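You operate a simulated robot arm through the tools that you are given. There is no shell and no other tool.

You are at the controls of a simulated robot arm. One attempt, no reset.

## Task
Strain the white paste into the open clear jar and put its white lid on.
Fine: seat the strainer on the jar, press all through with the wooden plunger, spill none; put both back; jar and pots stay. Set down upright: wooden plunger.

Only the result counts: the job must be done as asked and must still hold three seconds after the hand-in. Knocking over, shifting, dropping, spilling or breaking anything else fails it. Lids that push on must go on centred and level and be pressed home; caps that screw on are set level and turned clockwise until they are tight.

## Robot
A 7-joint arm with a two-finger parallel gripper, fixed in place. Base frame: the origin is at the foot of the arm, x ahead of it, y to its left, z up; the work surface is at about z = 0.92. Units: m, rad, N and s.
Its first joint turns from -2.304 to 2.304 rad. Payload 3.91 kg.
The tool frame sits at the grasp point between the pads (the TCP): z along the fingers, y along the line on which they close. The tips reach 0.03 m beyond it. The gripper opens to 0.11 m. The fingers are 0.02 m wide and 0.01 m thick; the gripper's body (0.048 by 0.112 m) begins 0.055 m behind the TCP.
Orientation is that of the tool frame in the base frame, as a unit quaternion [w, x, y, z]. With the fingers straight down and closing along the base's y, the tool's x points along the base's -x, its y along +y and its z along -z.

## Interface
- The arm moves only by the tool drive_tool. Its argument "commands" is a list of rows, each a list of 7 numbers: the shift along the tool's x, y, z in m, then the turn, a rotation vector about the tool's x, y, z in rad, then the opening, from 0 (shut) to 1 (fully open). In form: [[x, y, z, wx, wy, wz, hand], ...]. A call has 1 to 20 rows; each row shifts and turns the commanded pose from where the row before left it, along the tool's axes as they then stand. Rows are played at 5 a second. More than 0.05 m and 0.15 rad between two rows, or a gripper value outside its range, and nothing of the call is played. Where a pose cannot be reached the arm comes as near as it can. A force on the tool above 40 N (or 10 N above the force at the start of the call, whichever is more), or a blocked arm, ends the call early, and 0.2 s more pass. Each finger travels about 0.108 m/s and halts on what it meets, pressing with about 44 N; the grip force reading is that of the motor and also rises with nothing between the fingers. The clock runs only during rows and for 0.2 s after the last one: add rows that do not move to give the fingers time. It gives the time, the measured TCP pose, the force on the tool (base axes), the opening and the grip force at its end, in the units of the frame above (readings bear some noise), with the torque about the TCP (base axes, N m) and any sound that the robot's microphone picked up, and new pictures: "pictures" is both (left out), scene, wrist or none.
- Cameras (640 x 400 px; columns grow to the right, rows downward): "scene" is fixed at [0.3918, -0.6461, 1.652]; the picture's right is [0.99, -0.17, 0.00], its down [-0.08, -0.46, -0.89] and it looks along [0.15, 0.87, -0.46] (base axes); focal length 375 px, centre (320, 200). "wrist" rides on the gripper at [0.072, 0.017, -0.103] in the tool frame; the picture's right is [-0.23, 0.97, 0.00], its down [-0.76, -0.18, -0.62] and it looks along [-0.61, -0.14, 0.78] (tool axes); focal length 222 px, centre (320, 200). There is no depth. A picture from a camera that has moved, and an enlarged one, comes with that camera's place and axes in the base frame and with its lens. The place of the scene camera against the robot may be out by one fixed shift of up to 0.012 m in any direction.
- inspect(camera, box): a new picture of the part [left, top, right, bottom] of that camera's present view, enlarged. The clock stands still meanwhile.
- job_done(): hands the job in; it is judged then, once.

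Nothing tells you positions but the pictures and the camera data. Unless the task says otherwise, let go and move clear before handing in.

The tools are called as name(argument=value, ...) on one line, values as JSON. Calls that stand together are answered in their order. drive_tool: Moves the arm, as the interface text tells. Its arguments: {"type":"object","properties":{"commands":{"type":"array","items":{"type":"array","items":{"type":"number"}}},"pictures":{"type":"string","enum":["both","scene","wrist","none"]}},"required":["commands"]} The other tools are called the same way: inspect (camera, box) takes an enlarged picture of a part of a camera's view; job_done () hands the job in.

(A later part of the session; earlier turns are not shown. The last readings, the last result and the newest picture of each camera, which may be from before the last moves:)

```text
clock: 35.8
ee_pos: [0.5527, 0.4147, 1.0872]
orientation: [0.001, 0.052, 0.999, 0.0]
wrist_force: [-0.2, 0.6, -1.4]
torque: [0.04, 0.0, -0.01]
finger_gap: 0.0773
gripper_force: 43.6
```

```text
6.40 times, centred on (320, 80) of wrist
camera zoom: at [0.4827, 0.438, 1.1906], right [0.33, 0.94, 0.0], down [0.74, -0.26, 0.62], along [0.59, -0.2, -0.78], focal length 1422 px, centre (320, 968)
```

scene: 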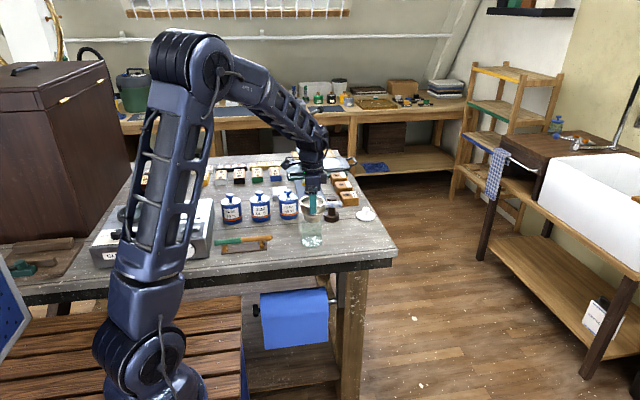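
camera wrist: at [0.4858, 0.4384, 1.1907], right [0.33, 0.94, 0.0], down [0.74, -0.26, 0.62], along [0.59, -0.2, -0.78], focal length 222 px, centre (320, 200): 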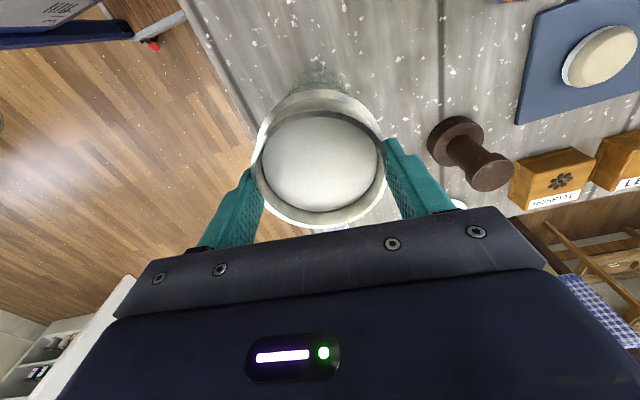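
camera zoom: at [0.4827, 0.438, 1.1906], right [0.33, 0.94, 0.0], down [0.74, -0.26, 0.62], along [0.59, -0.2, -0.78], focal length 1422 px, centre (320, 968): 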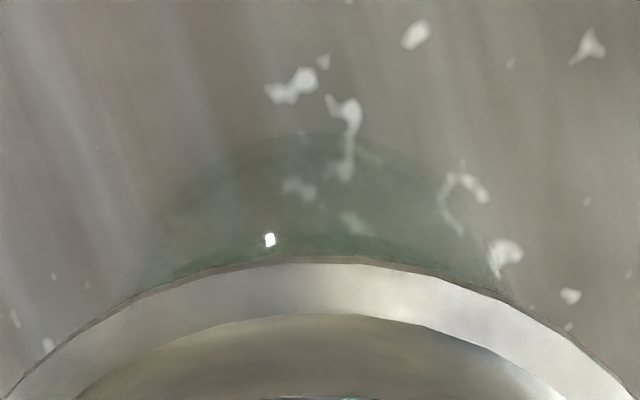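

The spigot is now centred over the jar mouth in the scene view, and the wrist view agrees. I'll lower it slowly into the mouth and watch the force.

drive_tool(commands=[[0, 0, 0.005, 0, 0, 0, 0], [0, 0, 0.005, 0, 0, 0, 0], [0, 0, 0.004, 0, 0, 0, 0], [0, 0, 0.004, 0, 0, 0, 0], [0, 0, 0.004, 0, 0, 0, 0], [0, 0, 0.003, 0, 0, 0, 0], [0, 0, 0, 0, 0, 0, 0]], pictures="none")

inspect(camera="scene", box=[290, 205, 340, 250])

inspect(camera="wrist", box=[270, 50, 370, 110])

```text
clock: 37.4
ee_pos: [0.552, 0.4132, 1.0622]
orientation: [0.0, 0.053, 0.999, 0.0]
wrist_force: [-0.8, 0.2, -1.3]
torque: [-0.03, -0.02, -0.03]
finger_gap: 0.0771
gripper_force: 43.9
```

```text
8.89 times, centred on (315, 228) of scene
camera zoom: at [0.3918, -0.6461, 1.652], right [0.99, -0.17, 0.0], down [-0.08, -0.46, -0.89], along [0.15, 0.87, -0.46], focal length 3337 px, centre (364, -44)
```

zoom: 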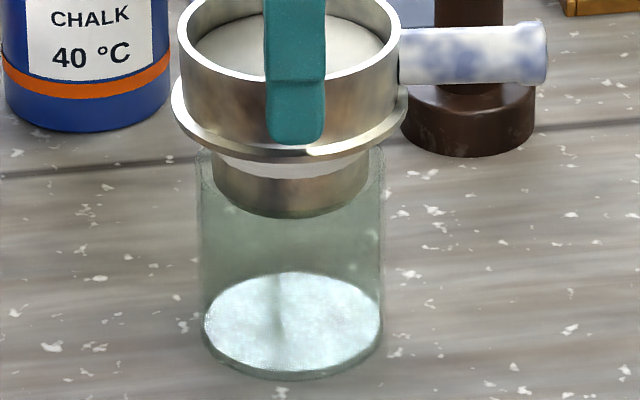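

```text
6.40 times, centred on (320, 80) of wrist
camera zoom: at [0.4827, 0.4377, 1.1659], right [0.33, 0.94, 0.0], down [0.74, -0.26, 0.62], along [0.59, -0.2, -0.78], focal length 1422 px, centre (320, 968)
```

zoom: 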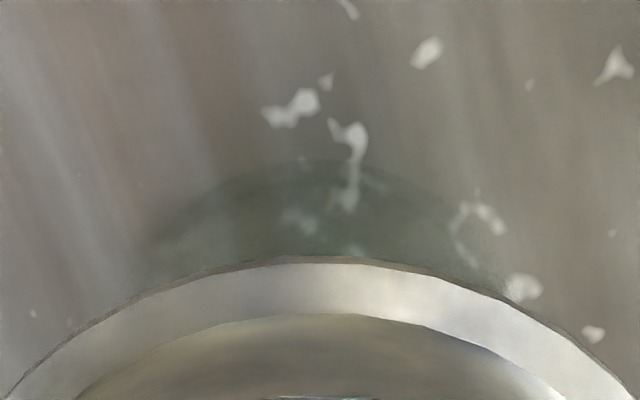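

The spigot has entered the jar without contact. I'll continue down until the flange meets the rim.

drive_tool(commands=[[0, 0, 0.006, 0, 0, 0, 0], [0, 0, 0.006, 0, 0, 0, 0], [0, 0, 0.005, 0, 0, 0, 0], [0, 0, 0.004, 0, 0, 0, 0], [0, 0, 0.002, 0, 0, 0, 0], [0, 0, 0.0015, 0, 0, 0, 0], [0, 0, 0, 0, 0, 0, 0]], pictures="none")

inspect(camera="scene", box=[290, 205, 340, 250])

```text
clock: 39.0
ee_pos: [0.5526, 0.413, 1.0351]
orientation: [0.0, 0.052, 0.999, 0.0]
wrist_force: [-0.2, -0.3, -2.4]
torque: [-0.01, 0.0, -0.02]
finger_gap: 0.0771
gripper_force: 43.8
```

```text
8.89 times, centred on (315, 228) of scene
camera zoom: at [0.3918, -0.6461, 1.652], right [0.99, -0.17, 0.0], down [-0.08, -0.46, -0.89], along [0.15, 0.87, -0.46], focal length 3337 px, centre (364, -44)
```

zoom: 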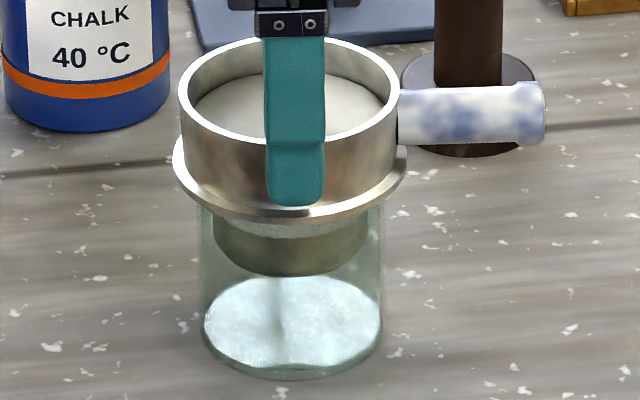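

The flange is almost on the rim, but the fingers still carry the weight. I'll feel for contact in 1 mm steps.

drive_tool(commands=[[0, 0, 0.001, 0, 0, 0, 0], [0, 0, 0.001, 0, 0, 0, 0], [0, 0, 0, 0, 0, 0, 0]], pictures="none")

drive_tool(commands=[[0, 0, 0.001, 0, 0, 0, 0], [0, 0, 0, 0, 0, 0, 0]], pictures="none")

inspect(camera="scene", box=[296, 215, 332, 239])

```text
clock: 39.8
ee_pos: [0.552, 0.4133, 1.0366]
orientation: [0.0, 0.052, 0.999, 0.001]
wrist_force: [2.5, -2.5, 8.6]
torque: [-0.39, -0.05, 0.03]
finger_gap: 0.0771
gripper_force: 44.3
```

```text
clock: 40.4
ee_pos: [0.552, 0.414, 1.0355]
orientation: [0.001, 0.053, 0.999, 0.001]
wrist_force: [3.7, -0.7, 25.5]
torque: [-0.29, 0.18, 0.01]
finger_gap: 0.0769
gripper_force: 44.1
```

```text
16.00 times, centred on (314, 227) of scene
camera zoom: at [0.3918, -0.6461, 1.652], right [0.99, -0.17, 0.0], down [-0.08, -0.46, -0.89], along [0.15, 0.87, -0.46], focal length 6006 px, centre (416, -232)
```

zoom: 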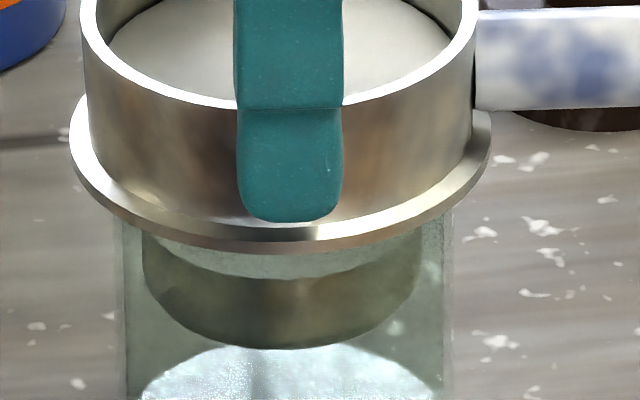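

The flange is seated, with the contact force rising to 25 N. I'll ease off the pressure and then open the fingers gradually.

drive_tool(commands=[[0, 0, -0.001, 0, 0, 0, 0], [0, 0, -0.0008, 0, 0, 0, 0], [0, 0, 0, 0, 0, 0, 0]], pictures="none")

inspect(camera="scene", box=[290, 205, 340, 250])

```text
clock: 41.2
ee_pos: [0.5541, 0.4138, 1.0365]
orientation: [0.0, 0.052, 0.999, 0.001]
wrist_force: [3.2, 2.5, 8.6]
torque: [0.37, -0.34, -0.03]
finger_gap: 0.0772
gripper_force: 44.1
```

```text
8.89 times, centred on (315, 228) of scene
camera zoom: at [0.3918, -0.6461, 1.652], right [0.99, -0.17, 0.0], down [-0.08, -0.46, -0.89], along [0.15, 0.87, -0.46], focal length 3337 px, centre (364, -44)
```

zoom: 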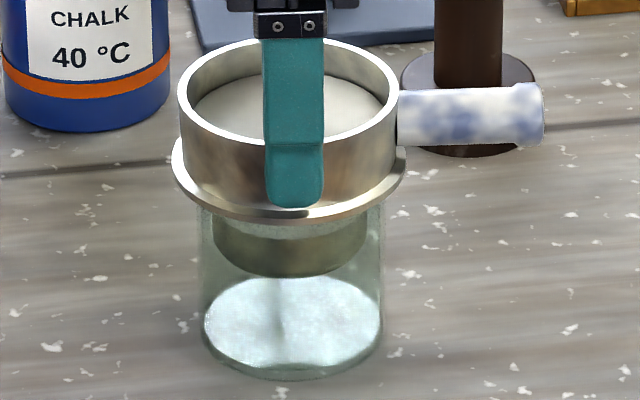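

Contact remains light at about 9 N. I'll raise another half millimetre and open gradually.

drive_tool(commands=[[0, 0, -0.0005, 0, 0, 0, 0], [0, 0, 0, 0, 0, 0, 0.69], [0, 0, 0, 0, 0, 0, 0.71], [0, 0, 0, 0, 0, 0, 0.73], [0, 0, 0, 0, 0, 0, 0.77], [0, 0, 0, 0, 0, 0, 0.85], [0, 0, 0, 0, 0, 0, 0.95], [0, 0, 0, 0, 0, 0, 1], [0, 0, 0, 0, 0, 0, 1]], pictures="none")

inspect(camera="scene", box=[290, 205, 340, 250])

inspect(camera="wrist", box=[160, 40, 480, 240])

```text
clock: 43.2
ee_pos: [0.552, 0.4135, 1.0365]
orientation: [-0.001, 0.052, 0.999, 0.0]
wrist_force: [0.0, -0.3, 0.4]
torque: [0.01, -0.03, -0.01]
finger_gap: 0.11
gripper_force: 0.0
```

```text
8.89 times, centred on (315, 228) of scene
camera zoom: at [0.3918, -0.6461, 1.652], right [0.99, -0.17, 0.0], down [-0.08, -0.46, -0.89], along [0.15, 0.87, -0.46], focal length 3337 px, centre (364, -44)
```

zoom: 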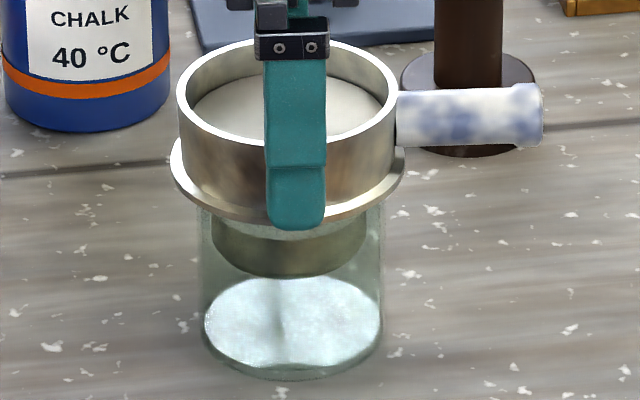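

```text
2.00 times, centred on (320, 140) of wrist
camera zoom: at [0.4819, 0.4375, 1.1403], right [0.33, 0.94, 0.0], down [0.74, -0.26, 0.62], along [0.59, -0.2, -0.78], focal length 444 px, centre (320, 320)
```

zoom: 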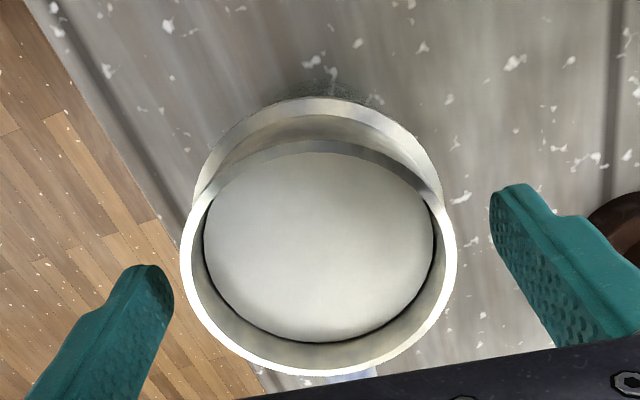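

The strainer is seated level on the jar and released. I'll retract straight up and move over to the wooden plunger.

drive_tool(commands=[[0, 0, -0.01, 0, 0, 0, 1], [0, 0, -0.02, 0, 0, 0, 1], [0, 0, -0.03, 0, 0, 0, 1], [0, 0, -0.03, 0, 0, 0, 1], [-0.016, 0.029, -0.01, 0, 0, 0, 1], [-0.016, 0.03, 0, 0, 0, 0, 1], [-0.016, 0.03, 0, 0, 0, 0, 1], [-0.016, 0.03, 0, 0, 0, 0, 1], [-0.0172, 0.0301, 0, 0, 0, 0, 1], [0, 0, 0, 0, 0, 0, 1], [0, 0, 0, 0, 0, 0, 1]])

inspect(camera="wrist", box=[200, 0, 440, 180])

inspect(camera="scene", box=[290, 180, 380, 250])

```text
clock: 45.6
ee_pos: [0.6499, 0.5536, 1.1399]
orientation: [0.0, 0.052, 0.999, -0.001]
wrist_force: [0.2, 0.6, -0.9]
torque: [0.0, 0.0, -0.04]
finger_gap: 0.1098
gripper_force: 0.0
camera wrist: at [0.5791, 0.577, 1.2423], right [0.33, 0.94, 0.0], down [0.74, -0.26, 0.62], along [0.59, -0.2, -0.78], focal length 222 px, centre (320, 200)
```

scene: 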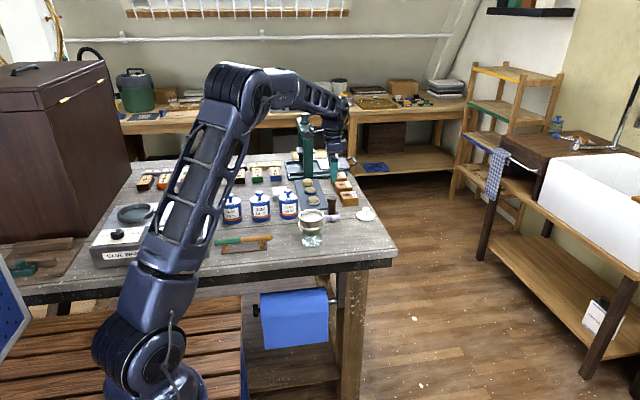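
wrist: 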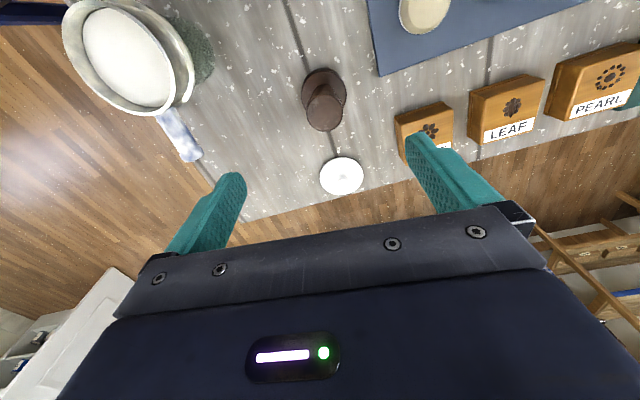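

```text
2.22 times, centred on (320, 90) of wrist
camera zoom: at [0.5791, 0.577, 1.2423], right [0.33, 0.94, 0.0], down [0.74, -0.26, 0.62], along [0.59, -0.2, -0.78], focal length 494 px, centre (320, 444)
```

zoom: 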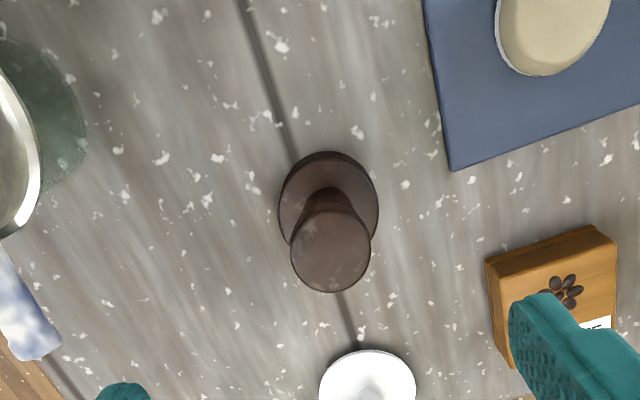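

```text
5.71 times, centred on (335, 215) of scene
camera zoom: at [0.3918, -0.6461, 1.652], right [0.99, -0.17, 0.0], down [-0.08, -0.46, -0.89], along [0.15, 0.87, -0.46], focal length 2145 px, centre (234, 114)
```

zoom: 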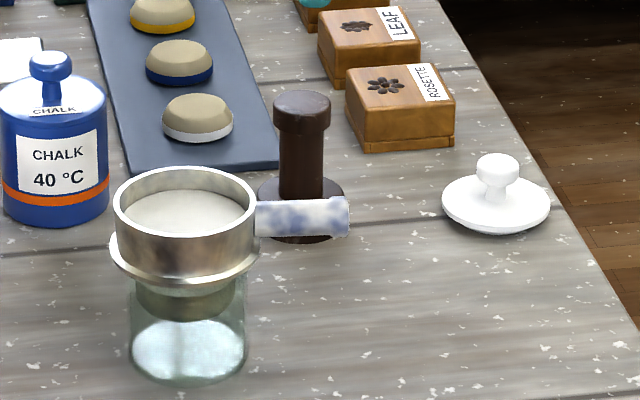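

The knob is at about (0.648, 0.557) with its top near z≈1.01. I'll shift slightly to centre on it and lower to just above it for a check.

drive_tool(commands=[[0.0012, 0.0042, 0.01, 0, 0, 0, 1], [0, 0, 0.02, 0, 0, 0, 1], [0, 0, 0.025, 0, 0, 0, 1], [0, 0, 0.02, 0, 0, 0, 1], [0, 0, 0.005, 0, 0, 0, 1], [0, 0, 0, 0, 0, 0, 1], [0, 0, 0, 0, 0, 0, 1]])

inspect(camera="wrist", box=[200, 60, 440, 240])

inspect(camera="scene", box=[300, 170, 380, 230])

```text
clock: 47.2
ee_pos: [0.6472, 0.5573, 1.0569]
orientation: [0.0, 0.052, 0.999, 0.0]
wrist_force: [-0.1, 0.6, 0.7]
torque: [0.06, -0.01, -0.03]
finger_gap: 0.1099
gripper_force: 0.0
camera wrist: at [0.5766, 0.5824, 1.161], right [0.33, 0.94, 0.0], down [0.74, -0.26, 0.62], along [0.59, -0.2, -0.78], focal length 222 px, centre (320, 200)
```

scene: 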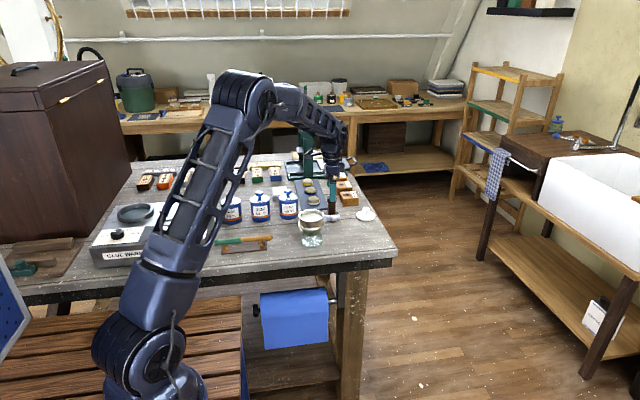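
wrist: 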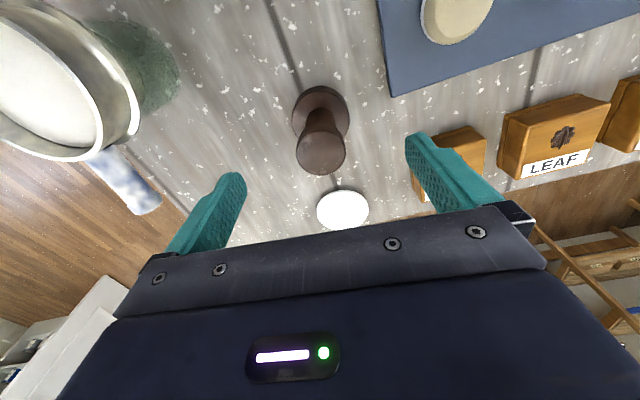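

```text
2.22 times, centred on (320, 150) of wrist
camera zoom: at [0.5766, 0.5824, 1.161], right [0.33, 0.94, 0.0], down [0.74, -0.26, 0.62], along [0.59, -0.2, -0.78], focal length 494 px, centre (320, 311)
```

zoom: 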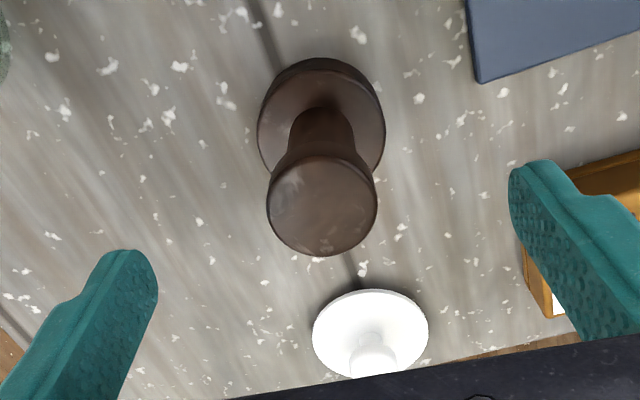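

```text
6.67 times, centred on (340, 200) of scene
camera zoom: at [0.3918, -0.6461, 1.652], right [0.99, -0.17, 0.0], down [-0.08, -0.46, -0.89], along [0.15, 0.87, -0.46], focal length 2503 px, centre (187, 200)
```

zoom: 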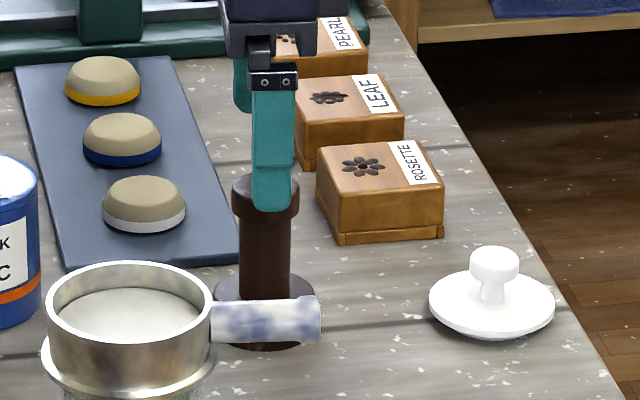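

The knob is centred between the fingers. I'll lower to knob height and grip it.

drive_tool(commands=[[0, 0, 0.02, 0, 0, 0, 1], [0, 0, 0.02, 0, 0, 0, 1], [0, 0, 0.016, 0, 0, 0, 1], [0, 0, 0, 0, 0, 0, 1], [0, 0, 0, 0, 0, 0, 0.7], [0, 0, 0, 0, 0, 0, 0.5], [0, 0, 0, 0, 0, 0, 0.4], [0, 0, 0, 0, 0, 0, 0.3], [0, 0, 0, 0, 0, 0, 0.1], [0, 0, 0, 0, 0, 0, 0], [0, 0, 0, 0, 0, 0, 0]])

inspect(camera="wrist", box=[200, 60, 440, 240])

inspect(camera="scene", box=[300, 180, 380, 240])

```text
clock: 49.6
ee_pos: [0.6481, 0.5581, 1.0018]
orientation: [0.001, 0.051, 0.999, 0.0]
wrist_force: [0.4, 0.1, 0.1]
torque: [0.0, 0.03, 0.03]
finger_gap: 0.0369
gripper_force: 44.0
camera wrist: at [0.5771, 0.5822, 1.1056], right [0.33, 0.94, 0.0], down [0.74, -0.26, 0.62], along [0.59, -0.2, -0.78], focal length 222 px, centre (320, 200)
```

scene: 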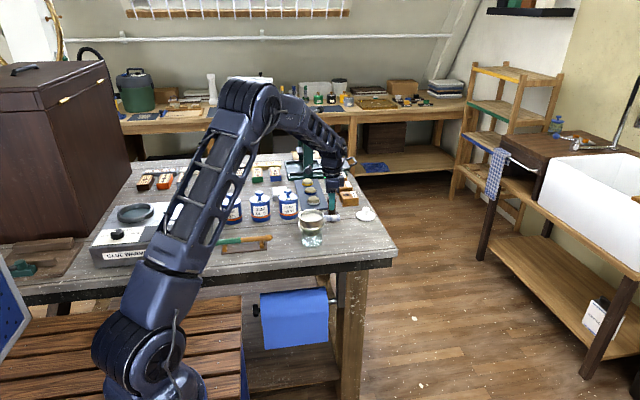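
wrist: 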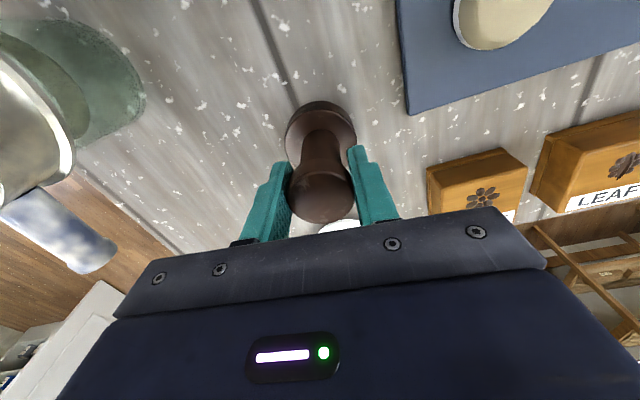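

```text
2.22 times, centred on (320, 150) of wrist
camera zoom: at [0.5771, 0.5822, 1.1056], right [0.33, 0.94, 0.0], down [0.74, -0.26, 0.62], along [0.59, -0.2, -0.78], focal length 494 px, centre (320, 311)
```

zoom: 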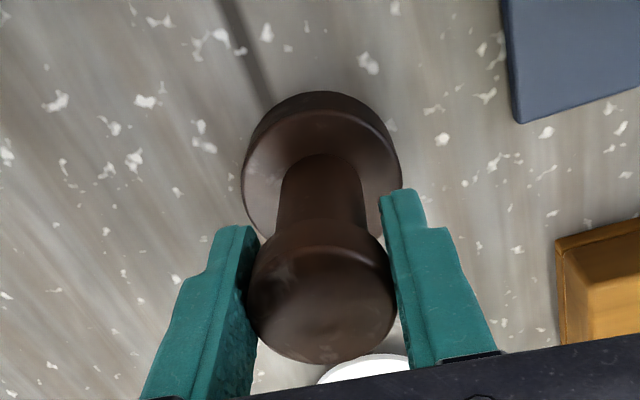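

```text
6.67 times, centred on (340, 210) of scene
camera zoom: at [0.3918, -0.6461, 1.652], right [0.99, -0.17, 0.0], down [-0.08, -0.46, -0.89], along [0.15, 0.87, -0.46], focal length 2503 px, centre (187, 133)
```

zoom: 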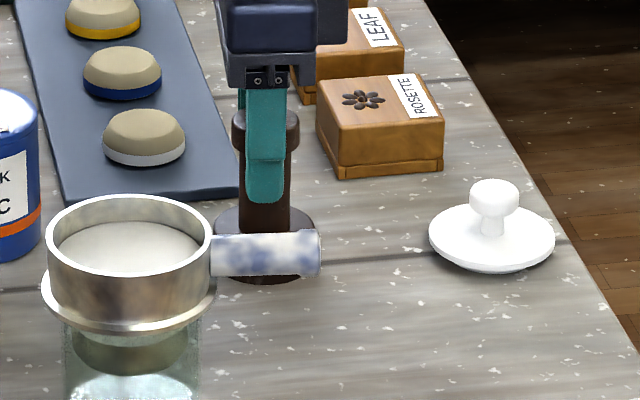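

The knob is gripped at 0.0369 m. I'll lift it a few millimetres to check the hold, then raise it clear of the strainer.

drive_tool(commands=[[0, 0, -0.003, 0, 0, 0, 0], [0, 0, -0.005, 0, 0, 0, 0], [0, 0, -0.01, 0, 0, 0, 0], [0, 0, -0.01, 0, 0, 0, 0], [0, 0, 0, 0, 0, 0, 0], [0, 0, 0, 0, 0, 0, 0]], pictures="none")

inspect(camera="scene", box=[300, 180, 380, 240])

inspect(camera="wrist", box=[200, 60, 440, 240])

```text
clock: 51.0
ee_pos: [0.6473, 0.5581, 1.03]
orientation: [0.0, 0.052, 0.999, 0.0]
wrist_force: [-0.8, 0.6, -2.3]
torque: [0.01, -0.01, -0.01]
finger_gap: 0.0371
gripper_force: 44.2
```

```text
6.67 times, centred on (340, 210) of scene
camera zoom: at [0.3918, -0.6461, 1.652], right [0.99, -0.17, 0.0], down [-0.08, -0.46, -0.89], along [0.15, 0.87, -0.46], focal length 2503 px, centre (187, 133)
```

zoom: 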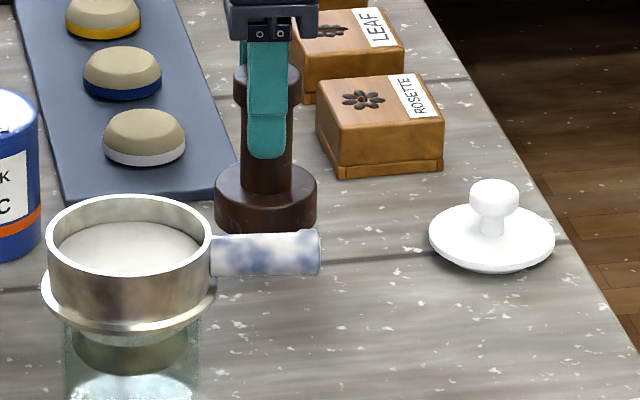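

```text
2.22 times, centred on (320, 150) of wrist
camera zoom: at [0.5778, 0.5828, 1.133], right [0.33, 0.94, 0.0], down [0.74, -0.26, 0.62], along [0.59, -0.2, -0.78], focal length 494 px, centre (320, 311)
```

zoom: 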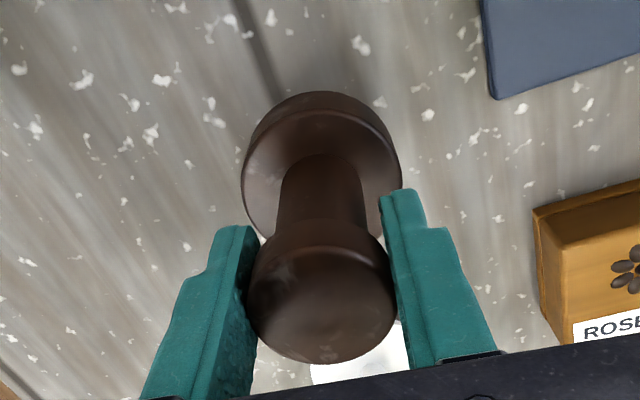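

The plunger is held firmly. I'll raise it and carry it over the strainer.

drive_tool(commands=[[0, 0, -0.02, 0, 0, 0, 0], [0, 0, -0.03, 0, 0, 0, 0], [0, 0, -0.03, 0, 0, 0, 0], [0, 0, -0.025, 0, 0, 0, 0], [0, 0, -0.01, 0, 0, 0, 0], [0.0065, -0.0125, 0, 0, 0, 0, 0], [0.0135, -0.026, 0, 0, 0, 0, 0], [0.0135, -0.026, 0, 0, 0, 0, 0], [0.0135, -0.026, 0, 0, 0, 0, 0], [0.0135, -0.026, 0, 0, 0, 0, 0], [0.0135, -0.026, 0, 0, 0, 0, 0], [0.0065, -0.0125, 0, 0, 0, 0, 0], [0, 0, 0, 0, 0, 0, 0], [0, 0, 0, 0, 0, 0, 0]])

inspect(camera="wrist", box=[200, 0, 440, 180])

inspect(camera="scene", box=[280, 180, 350, 250])

```text
clock: 54.0
ee_pos: [0.5501, 0.4114, 1.1436]
orientation: [0.0, 0.053, 0.999, 0.001]
wrist_force: [0.0, 0.3, -1.0]
torque: [-0.02, -0.01, -0.01]
finger_gap: 0.0372
gripper_force: 43.9
camera wrist: at [0.4802, 0.4362, 1.2476], right [0.33, 0.94, 0.0], down [0.74, -0.26, 0.62], along [0.59, -0.2, -0.78], focal length 222 px, centre (320, 200)
```

scene: 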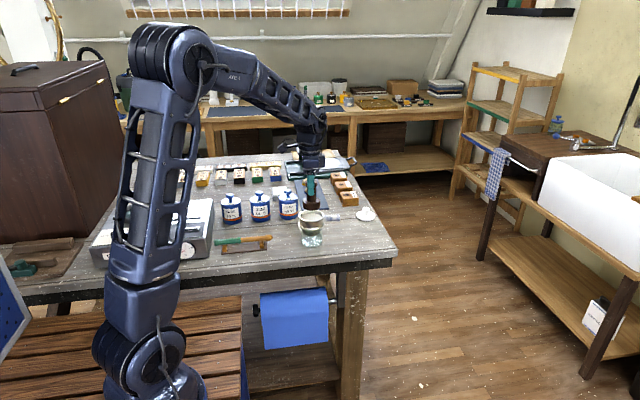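
wrist: 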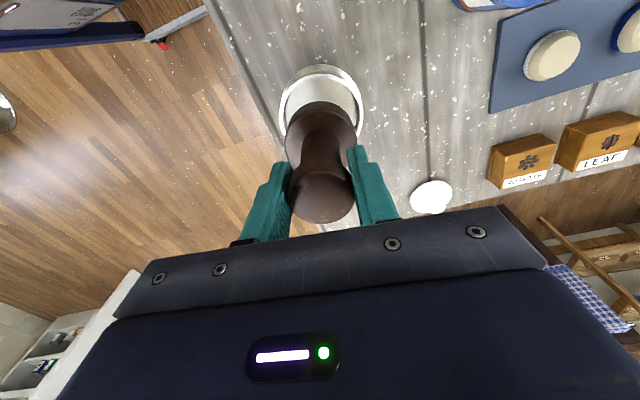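

```text
2.22 times, centred on (320, 90) of wrist
camera zoom: at [0.4802, 0.4362, 1.2476], right [0.33, 0.94, 0.0], down [0.74, -0.26, 0.62], along [0.59, -0.2, -0.78], focal length 494 px, centre (320, 444)
```

zoom: 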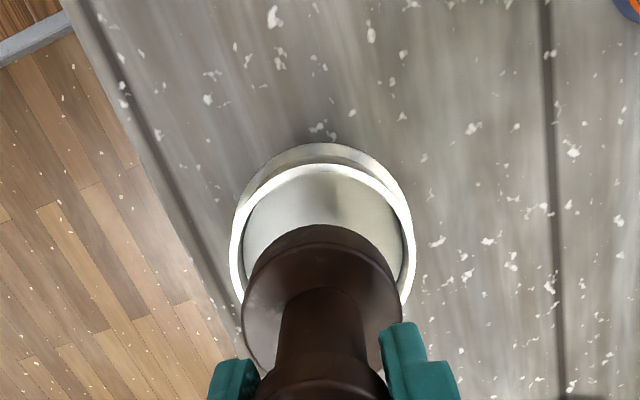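

```text
5.71 times, centred on (315, 215) of scene
camera zoom: at [0.3918, -0.6461, 1.652], right [0.99, -0.17, 0.0], down [-0.08, -0.46, -0.89], along [0.15, 0.87, -0.46], focal length 2145 px, centre (349, 114)
```

zoom: 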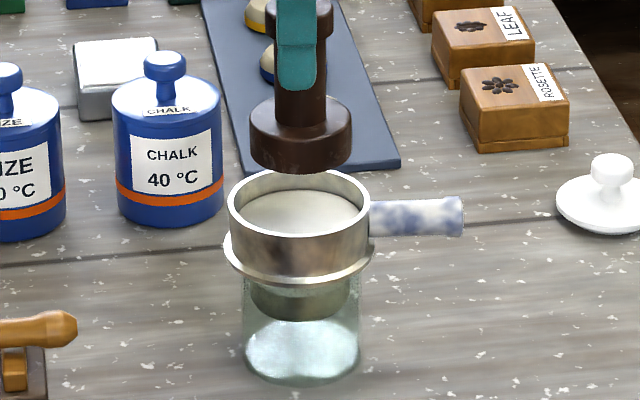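

The plunger is centred over the strainer. I'll lower it into the hoop, slowly once it is inside.

drive_tool(commands=[[0, 0, 0.01, 0, 0, 0, 0], [0, 0, 0.01, 0, 0, 0, 0], [0, 0, 0.01, 0, 0, 0, 0], [0, 0, 0.004, 0, 0, 0, 0], [0, 0, 0, 0, 0, 0, 0]], pictures="none")

inspect(camera="scene", box=[290, 195, 340, 240])

inspect(camera="wrist", box=[240, 40, 400, 160])

```text
clock: 55.2
ee_pos: [0.5496, 0.4143, 1.1095]
orientation: [0.0, 0.052, 0.999, -0.001]
wrist_force: [0.3, -0.1, -1.5]
torque: [0.03, 0.04, -0.04]
finger_gap: 0.0371
gripper_force: 44.3
```

```text
8.89 times, centred on (315, 218) of scene
camera zoom: at [0.3918, -0.6461, 1.652], right [0.99, -0.17, 0.0], down [-0.08, -0.46, -0.89], along [0.15, 0.87, -0.46], focal length 3337 px, centre (364, 44)
```

zoom: 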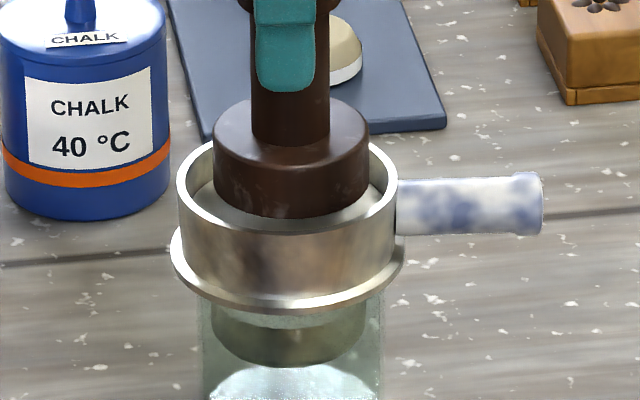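

```text
3.33 times, centred on (320, 100) of wrist
camera zoom: at [0.4803, 0.4368, 1.2135], right [0.33, 0.94, 0.0], down [0.74, -0.26, 0.62], along [0.59, -0.2, -0.78], focal length 740 px, centre (320, 533)
```

zoom: 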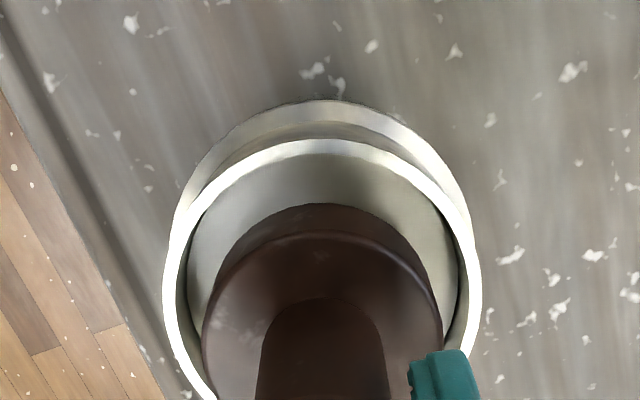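

The plunger is inside the rim and centred. I'll keep descending in small steps until it meets the paste.

drive_tool(commands=[[0.0008, 0, 0.003, 0, 0, 0, 0], [0, 0, 0.003, 0, 0, 0, 0], [0, 0, 0.002, 0, 0, 0, 0], [0, 0, 0.002, 0, 0, 0, 0], [0, 0, 0, 0, 0, 0, 0]], pictures="none")

inspect(camera="scene", box=[290, 200, 340, 245])

```text
clock: 56.4
ee_pos: [0.5495, 0.4132, 1.0998]
orientation: [0.001, 0.052, 0.999, 0.0]
wrist_force: [1.0, -0.4, -1.0]
torque: [0.02, 0.01, -0.01]
finger_gap: 0.0372
gripper_force: 43.5
```

```text
8.89 times, centred on (315, 222) of scene
camera zoom: at [0.3918, -0.6461, 1.652], right [0.99, -0.17, 0.0], down [-0.08, -0.46, -0.89], along [0.15, 0.87, -0.46], focal length 3337 px, centre (364, 0)
```

zoom: 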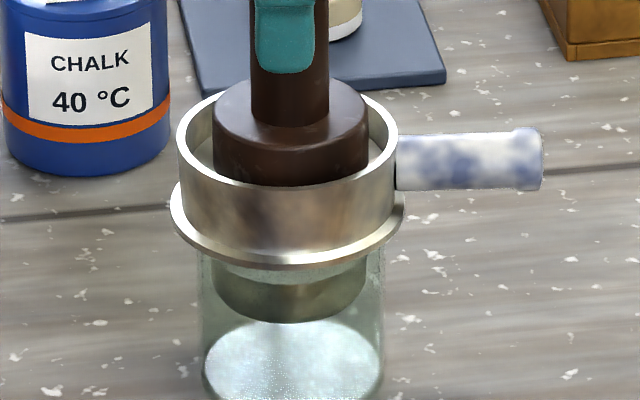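

Plunger bottom is at about 1.018 with no clear resistance yet. I'll continue slowly and read the force.

drive_tool(commands=[[0, 0, 0.002, 0, 0, 0, 0], [0, 0, 0.002, 0, 0, 0, 0], [0, 0, 0.001, 0, 0, 0, 0], [0, 0, 0, 0, 0, 0, 0]], pictures="none")

inspect(camera="scene", box=[290, 200, 340, 245])

inspect(camera="wrist", box=[240, 40, 400, 160])

```text
clock: 57.4
ee_pos: [0.5499, 0.4121, 1.0951]
orientation: [0.0, 0.052, 0.999, 0.0]
wrist_force: [0.3, -0.5, -1.0]
torque: [0.0, 0.04, 0.02]
finger_gap: 0.0368
gripper_force: 44.1
```

```text
8.89 times, centred on (315, 222) of scene
camera zoom: at [0.3918, -0.6461, 1.652], right [0.99, -0.17, 0.0], down [-0.08, -0.46, -0.89], along [0.15, 0.87, -0.46], focal length 3337 px, centre (364, 0)
```

zoom: 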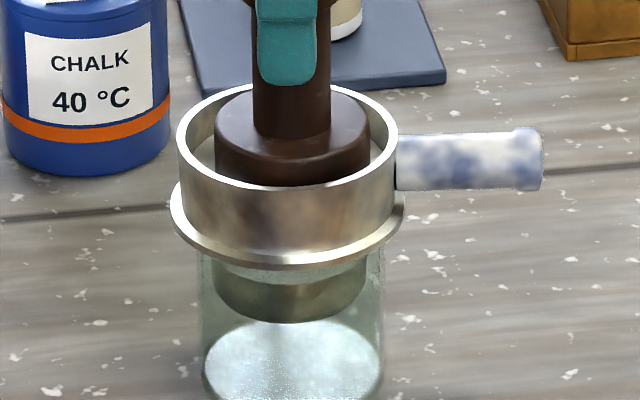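

```text
3.33 times, centred on (320, 100) of wrist
camera zoom: at [0.4806, 0.4363, 1.1983], right [0.33, 0.94, 0.0], down [0.74, -0.26, 0.62], along [0.59, -0.2, -0.78], focal length 740 px, centre (320, 533)
```

zoom: 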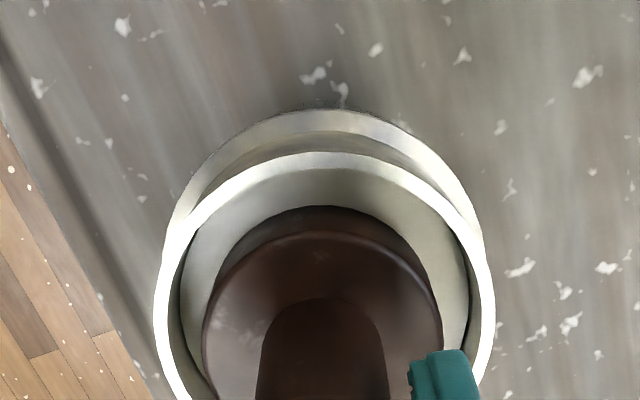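

drive_tool(commands=[[0, 0, 0.002, 0, 0, 0, 0], [0, 0, 0.001, 0, 0, 0, 0], [0, 0, 0.001, 0, 0, 0, 0], [0, 0, 0, 0, 0, 0, 0]], pictures="none")

inspect(camera="wrist", box=[240, 40, 400, 160])

inspect(camera="scene", box=[290, 205, 340, 250])

```text
clock: 58.4
ee_pos: [0.5504, 0.4114, 1.0912]
orientation: [0.0, 0.053, 0.999, 0.0]
wrist_force: [-0.3, 0.1, -2.0]
torque: [0.01, -0.01, -0.01]
finger_gap: 0.0367
gripper_force: 44.0
```

```text
3.33 times, centred on (320, 100) of wrist
camera zoom: at [0.4806, 0.4362, 1.1944], right [0.33, 0.94, 0.0], down [0.74, -0.26, 0.62], along [0.59, -0.2, -0.78], focal length 740 px, centre (320, 533)
```

zoom: 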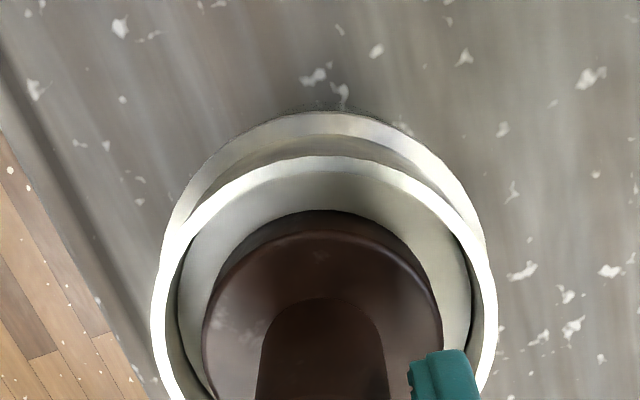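

```text
8.89 times, centred on (315, 228) of scene
camera zoom: at [0.3918, -0.6461, 1.652], right [0.99, -0.17, 0.0], down [-0.08, -0.46, -0.89], along [0.15, 0.87, -0.46], focal length 3337 px, centre (364, -44)
```

zoom: 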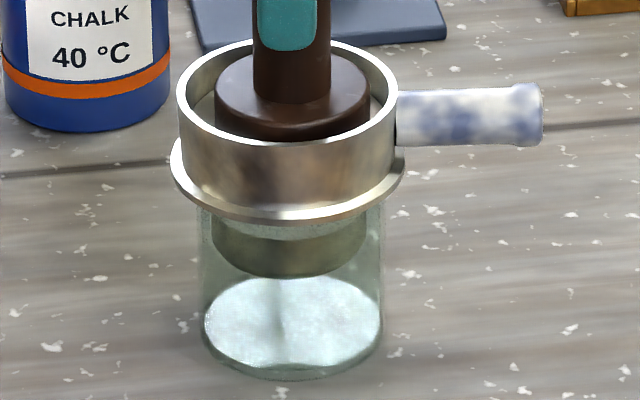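

Still no resistance, and the plunger sits about 2 mm to the handle side. I'll recentre it slightly and continue down.

drive_tool(commands=[[0.001, 0, 0.001, 0, 0, 0, 0], [0.001, 0, 0.001, 0, 0, 0, 0], [0, 0, 0.001, 0, 0, 0, 0], [0, 0, 0.001, 0, 0, 0, 0], [0, 0, 0, 0, 0, 0, 0]], pictures="none")

inspect(camera="scene", box=[290, 205, 340, 250])

```text
clock: 59.6
ee_pos: [0.5486, 0.4117, 1.0873]
orientation: [0.0, 0.052, 0.999, 0.0]
wrist_force: [-0.8, 0.2, -0.8]
torque: [-0.02, 0.0, -0.01]
finger_gap: 0.0371
gripper_force: 44.0
```

```text
8.89 times, centred on (315, 228) of scene
camera zoom: at [0.3918, -0.6461, 1.652], right [0.99, -0.17, 0.0], down [-0.08, -0.46, -0.89], along [0.15, 0.87, -0.46], focal length 3337 px, centre (364, -44)
```

zoom: 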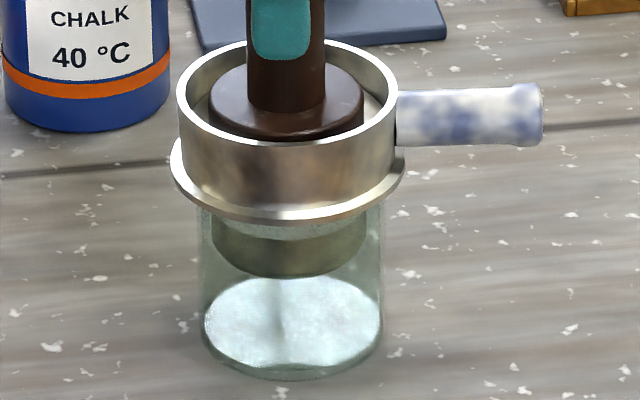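

drive_tool(commands=[[0, 0, 0.001, 0, 0, 0, 0], [0, 0, 0.001, 0, 0, 0, 0], [0, 0, 0.001, 0, 0, 0, 0], [0, 0, 0.001, 0, 0, 0, 0], [0, 0, 0, 0, 0, 0, 0]], pictures="none")

inspect(camera="scene", box=[290, 205, 340, 250])

inspect(camera="wrist", box=[240, 40, 400, 160])

```text
clock: 60.8
ee_pos: [0.5483, 0.412, 1.0829]
orientation: [-0.001, 0.053, 0.999, 0.0]
wrist_force: [0.0, 0.1, -0.3]
torque: [-0.03, -0.03, 0.01]
finger_gap: 0.0371
gripper_force: 43.7
```

```text
8.89 times, centred on (315, 228) of scene
camera zoom: at [0.3918, -0.6461, 1.652], right [0.99, -0.17, 0.0], down [-0.08, -0.46, -0.89], along [0.15, 0.87, -0.46], focal length 3337 px, centre (364, -44)
```

zoom: 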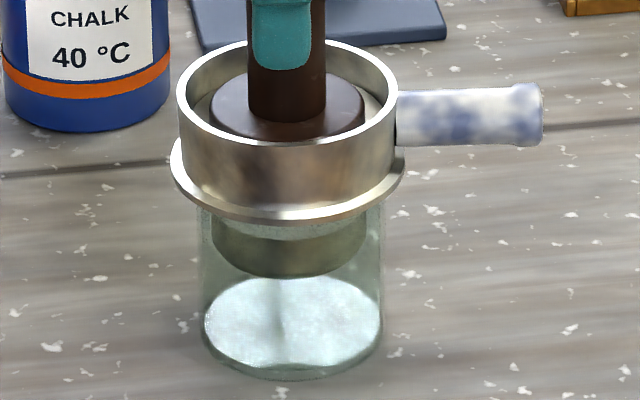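

```text
3.33 times, centred on (320, 100) of wrist
camera zoom: at [0.4785, 0.436, 1.1869], right [0.33, 0.94, 0.0], down [0.74, -0.26, 0.62], along [0.59, -0.2, -0.78], focal length 740 px, centre (320, 533)
```

zoom: 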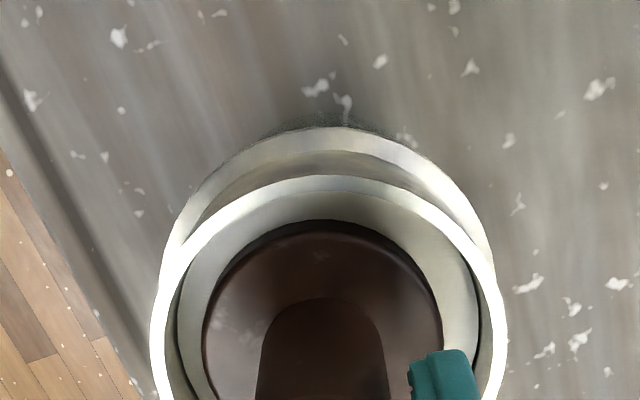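

The plunger is sinking into the paste. I'll continue in small steps until it bears on the mesh.

drive_tool(commands=[[0, 0, 0.001, 0, 0, 0, 0], [0, 0, 0.001, 0, 0, 0, 0], [0, 0, 0.001, 0, 0, 0, 0], [0, 0, 0, 0, 0, 0, 0]], pictures="none")

inspect(camera="scene", box=[290, 205, 340, 250])

```text
clock: 61.8
ee_pos: [0.55, 0.4118, 1.0824]
orientation: [0.0, 0.053, 0.999, 0.002]
wrist_force: [0.4, -2.1, 28.4]
torque: [-0.34, 0.13, -0.06]
finger_gap: 0.037
gripper_force: 44.2
```

```text
8.89 times, centred on (315, 228) of scene
camera zoom: at [0.3918, -0.6461, 1.652], right [0.99, -0.17, 0.0], down [-0.08, -0.46, -0.89], along [0.15, 0.87, -0.46], focal length 3337 px, centre (364, -44)
```

zoom: 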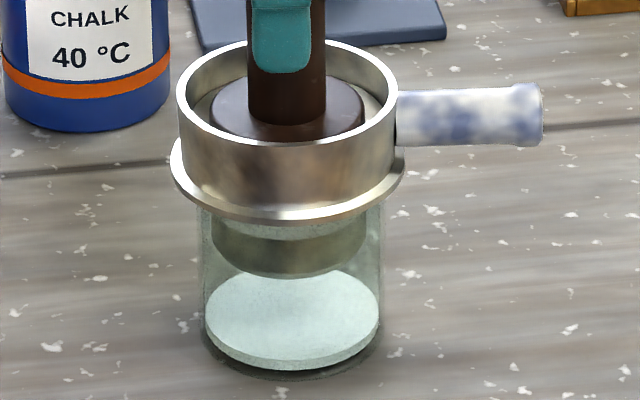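

It is bearing on the mesh at 28 N, and white paste is now collecting in the jar. I'll hold the pressure and watch it go through.

drive_tool(commands=[[0, 0, 0, 0, 0, 0, 0], [0, 0, 0, 0, 0, 0, 0], [0, 0, 0, 0, 0, 0, 0], [0, 0, 0, 0, 0, 0, 0], [0, 0, 0, 0, 0, 0, 0]], pictures="none")

inspect(camera="scene", box=[290, 205, 340, 250])

inspect(camera="wrist", box=[240, 40, 400, 160])

```text
clock: 63.0
ee_pos: [0.5492, 0.4122, 1.0807]
orientation: [0.001, 0.052, 0.999, 0.001]
wrist_force: [4.0, 2.8, 33.1]
torque: [0.01, -0.1, -0.01]
finger_gap: 0.037
gripper_force: 44.5
```

```text
8.89 times, centred on (315, 228) of scene
camera zoom: at [0.3918, -0.6461, 1.652], right [0.99, -0.17, 0.0], down [-0.08, -0.46, -0.89], along [0.15, 0.87, -0.46], focal length 3337 px, centre (364, -44)
```

zoom: 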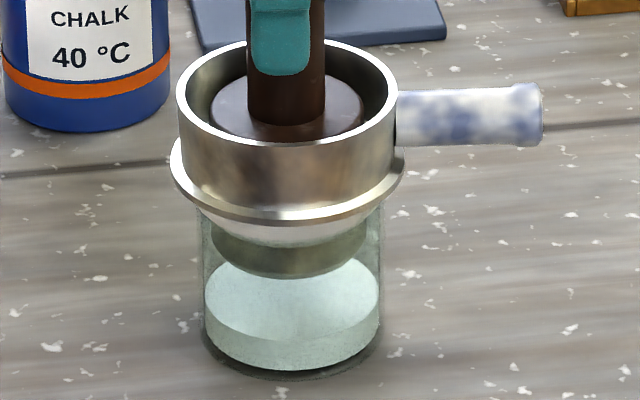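

```text
3.33 times, centred on (320, 100) of wrist
camera zoom: at [0.4781, 0.4361, 1.1844], right [0.33, 0.94, 0.0], down [0.74, -0.26, 0.62], along [0.59, -0.2, -0.78], focal length 740 px, centre (320, 533)
```

zoom: 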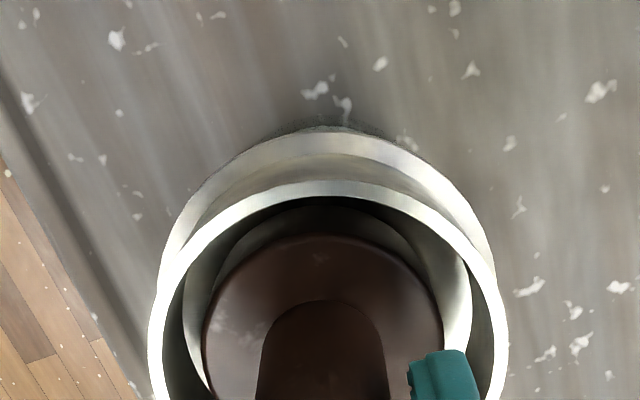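

Paste is draining through steadily. I'll keep holding the pressure.

drive_tool(commands=[[0, 0, 0, 0, 0, 0, 0], [0, 0, 0, 0, 0, 0, 0], [0, 0, 0, 0, 0, 0, 0], [0, 0, 0, 0, 0, 0, 0], [0, 0, 0, 0, 0, 0, 0], [0, 0, 0, 0, 0, 0, 0], [0, 0, 0, 0, 0, 0, 0], [0, 0, 0, 0, 0, 0, 0]], pictures="none")

inspect(camera="scene", box=[290, 205, 340, 250])

inspect(camera="wrist", box=[240, 40, 400, 160])

```text
clock: 64.8
ee_pos: [0.5488, 0.4128, 1.0814]
orientation: [0.001, 0.052, 0.999, 0.0]
wrist_force: [0.1, 1.1, 27.6]
torque: [-0.05, 0.15, 0.02]
finger_gap: 0.0365
gripper_force: 44.0
```

```text
8.89 times, centred on (315, 228) of scene
camera zoom: at [0.3918, -0.6461, 1.652], right [0.99, -0.17, 0.0], down [-0.08, -0.46, -0.89], along [0.15, 0.87, -0.46], focal length 3337 px, centre (364, -44)
```

zoom: 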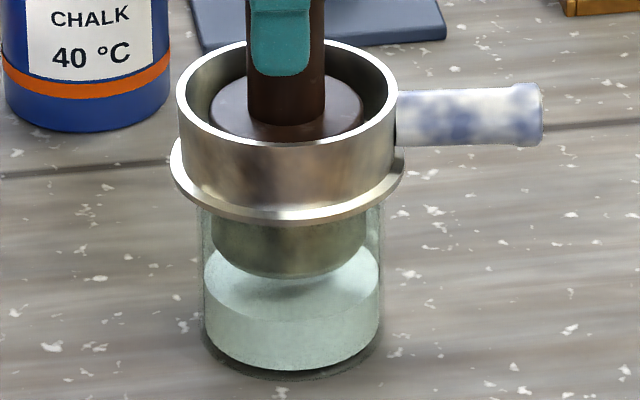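

```text
3.33 times, centred on (320, 100) of wrist
camera zoom: at [0.478, 0.436, 1.1842], right [0.33, 0.94, 0.0], down [0.74, -0.26, 0.62], along [0.59, -0.2, -0.78], focal length 740 px, centre (320, 533)
```

zoom: 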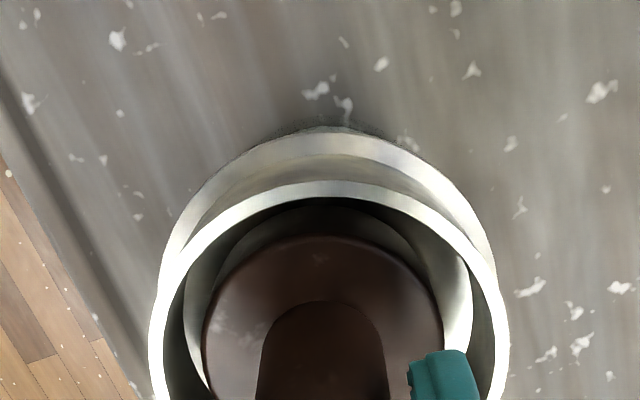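

drive_tool(commands=[[0, 0, 0, 0, 0, 0, 0], [0, 0, 0, 0, 0, 0, 0], [0, 0, 0, 0, 0, 0, 0], [0, 0, 0, 0, 0, 0, 0], [0, 0, 0, 0, 0, 0, 0], [0, 0, 0, 0, 0, 0, 0], [0, 0, 0, 0, 0, 0, 0], [0, 0, 0, 0, 0, 0, 0], [0, 0, 0, 0, 0, 0, 0], [0, 0, 0, 0, 0, 0, 0]], pictures="none")

inspect(camera="scene", box=[290, 205, 340, 250])

inspect(camera="wrist", box=[270, 85, 380, 160])

```text
clock: 67.0
ee_pos: [0.5487, 0.4118, 1.0811]
orientation: [0.0, 0.053, 0.999, 0.0]
wrist_force: [-0.3, 0.4, 15.7]
torque: [-0.03, 0.0, 0.0]
finger_gap: 0.0367
gripper_force: 44.1
```

```text
8.89 times, centred on (315, 228) of scene
camera zoom: at [0.3918, -0.6461, 1.652], right [0.99, -0.17, 0.0], down [-0.08, -0.46, -0.89], along [0.15, 0.87, -0.46], focal length 3337 px, centre (364, -44)
```

zoom: 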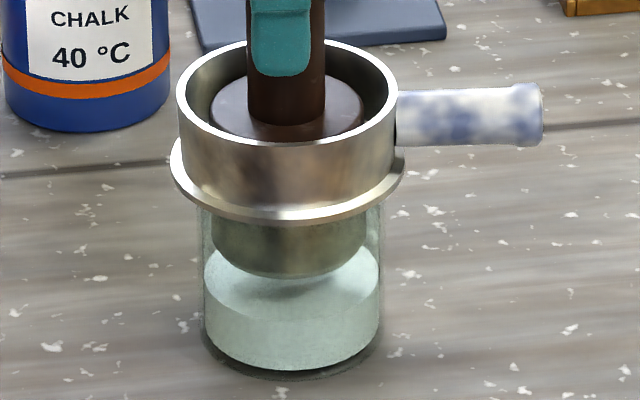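

```text
5.33 times, centred on (325, 122) of wrist
camera zoom: at [0.4782, 0.4361, 1.1841], right [0.33, 0.94, 0.0], down [0.74, -0.26, 0.62], along [0.59, -0.2, -0.78], focal length 1185 px, centre (293, 613)
```

zoom: 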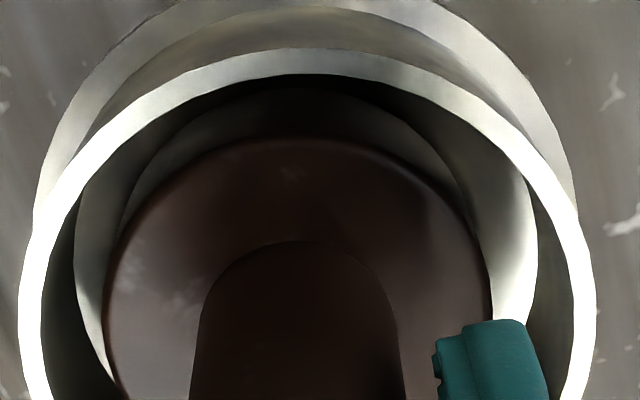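

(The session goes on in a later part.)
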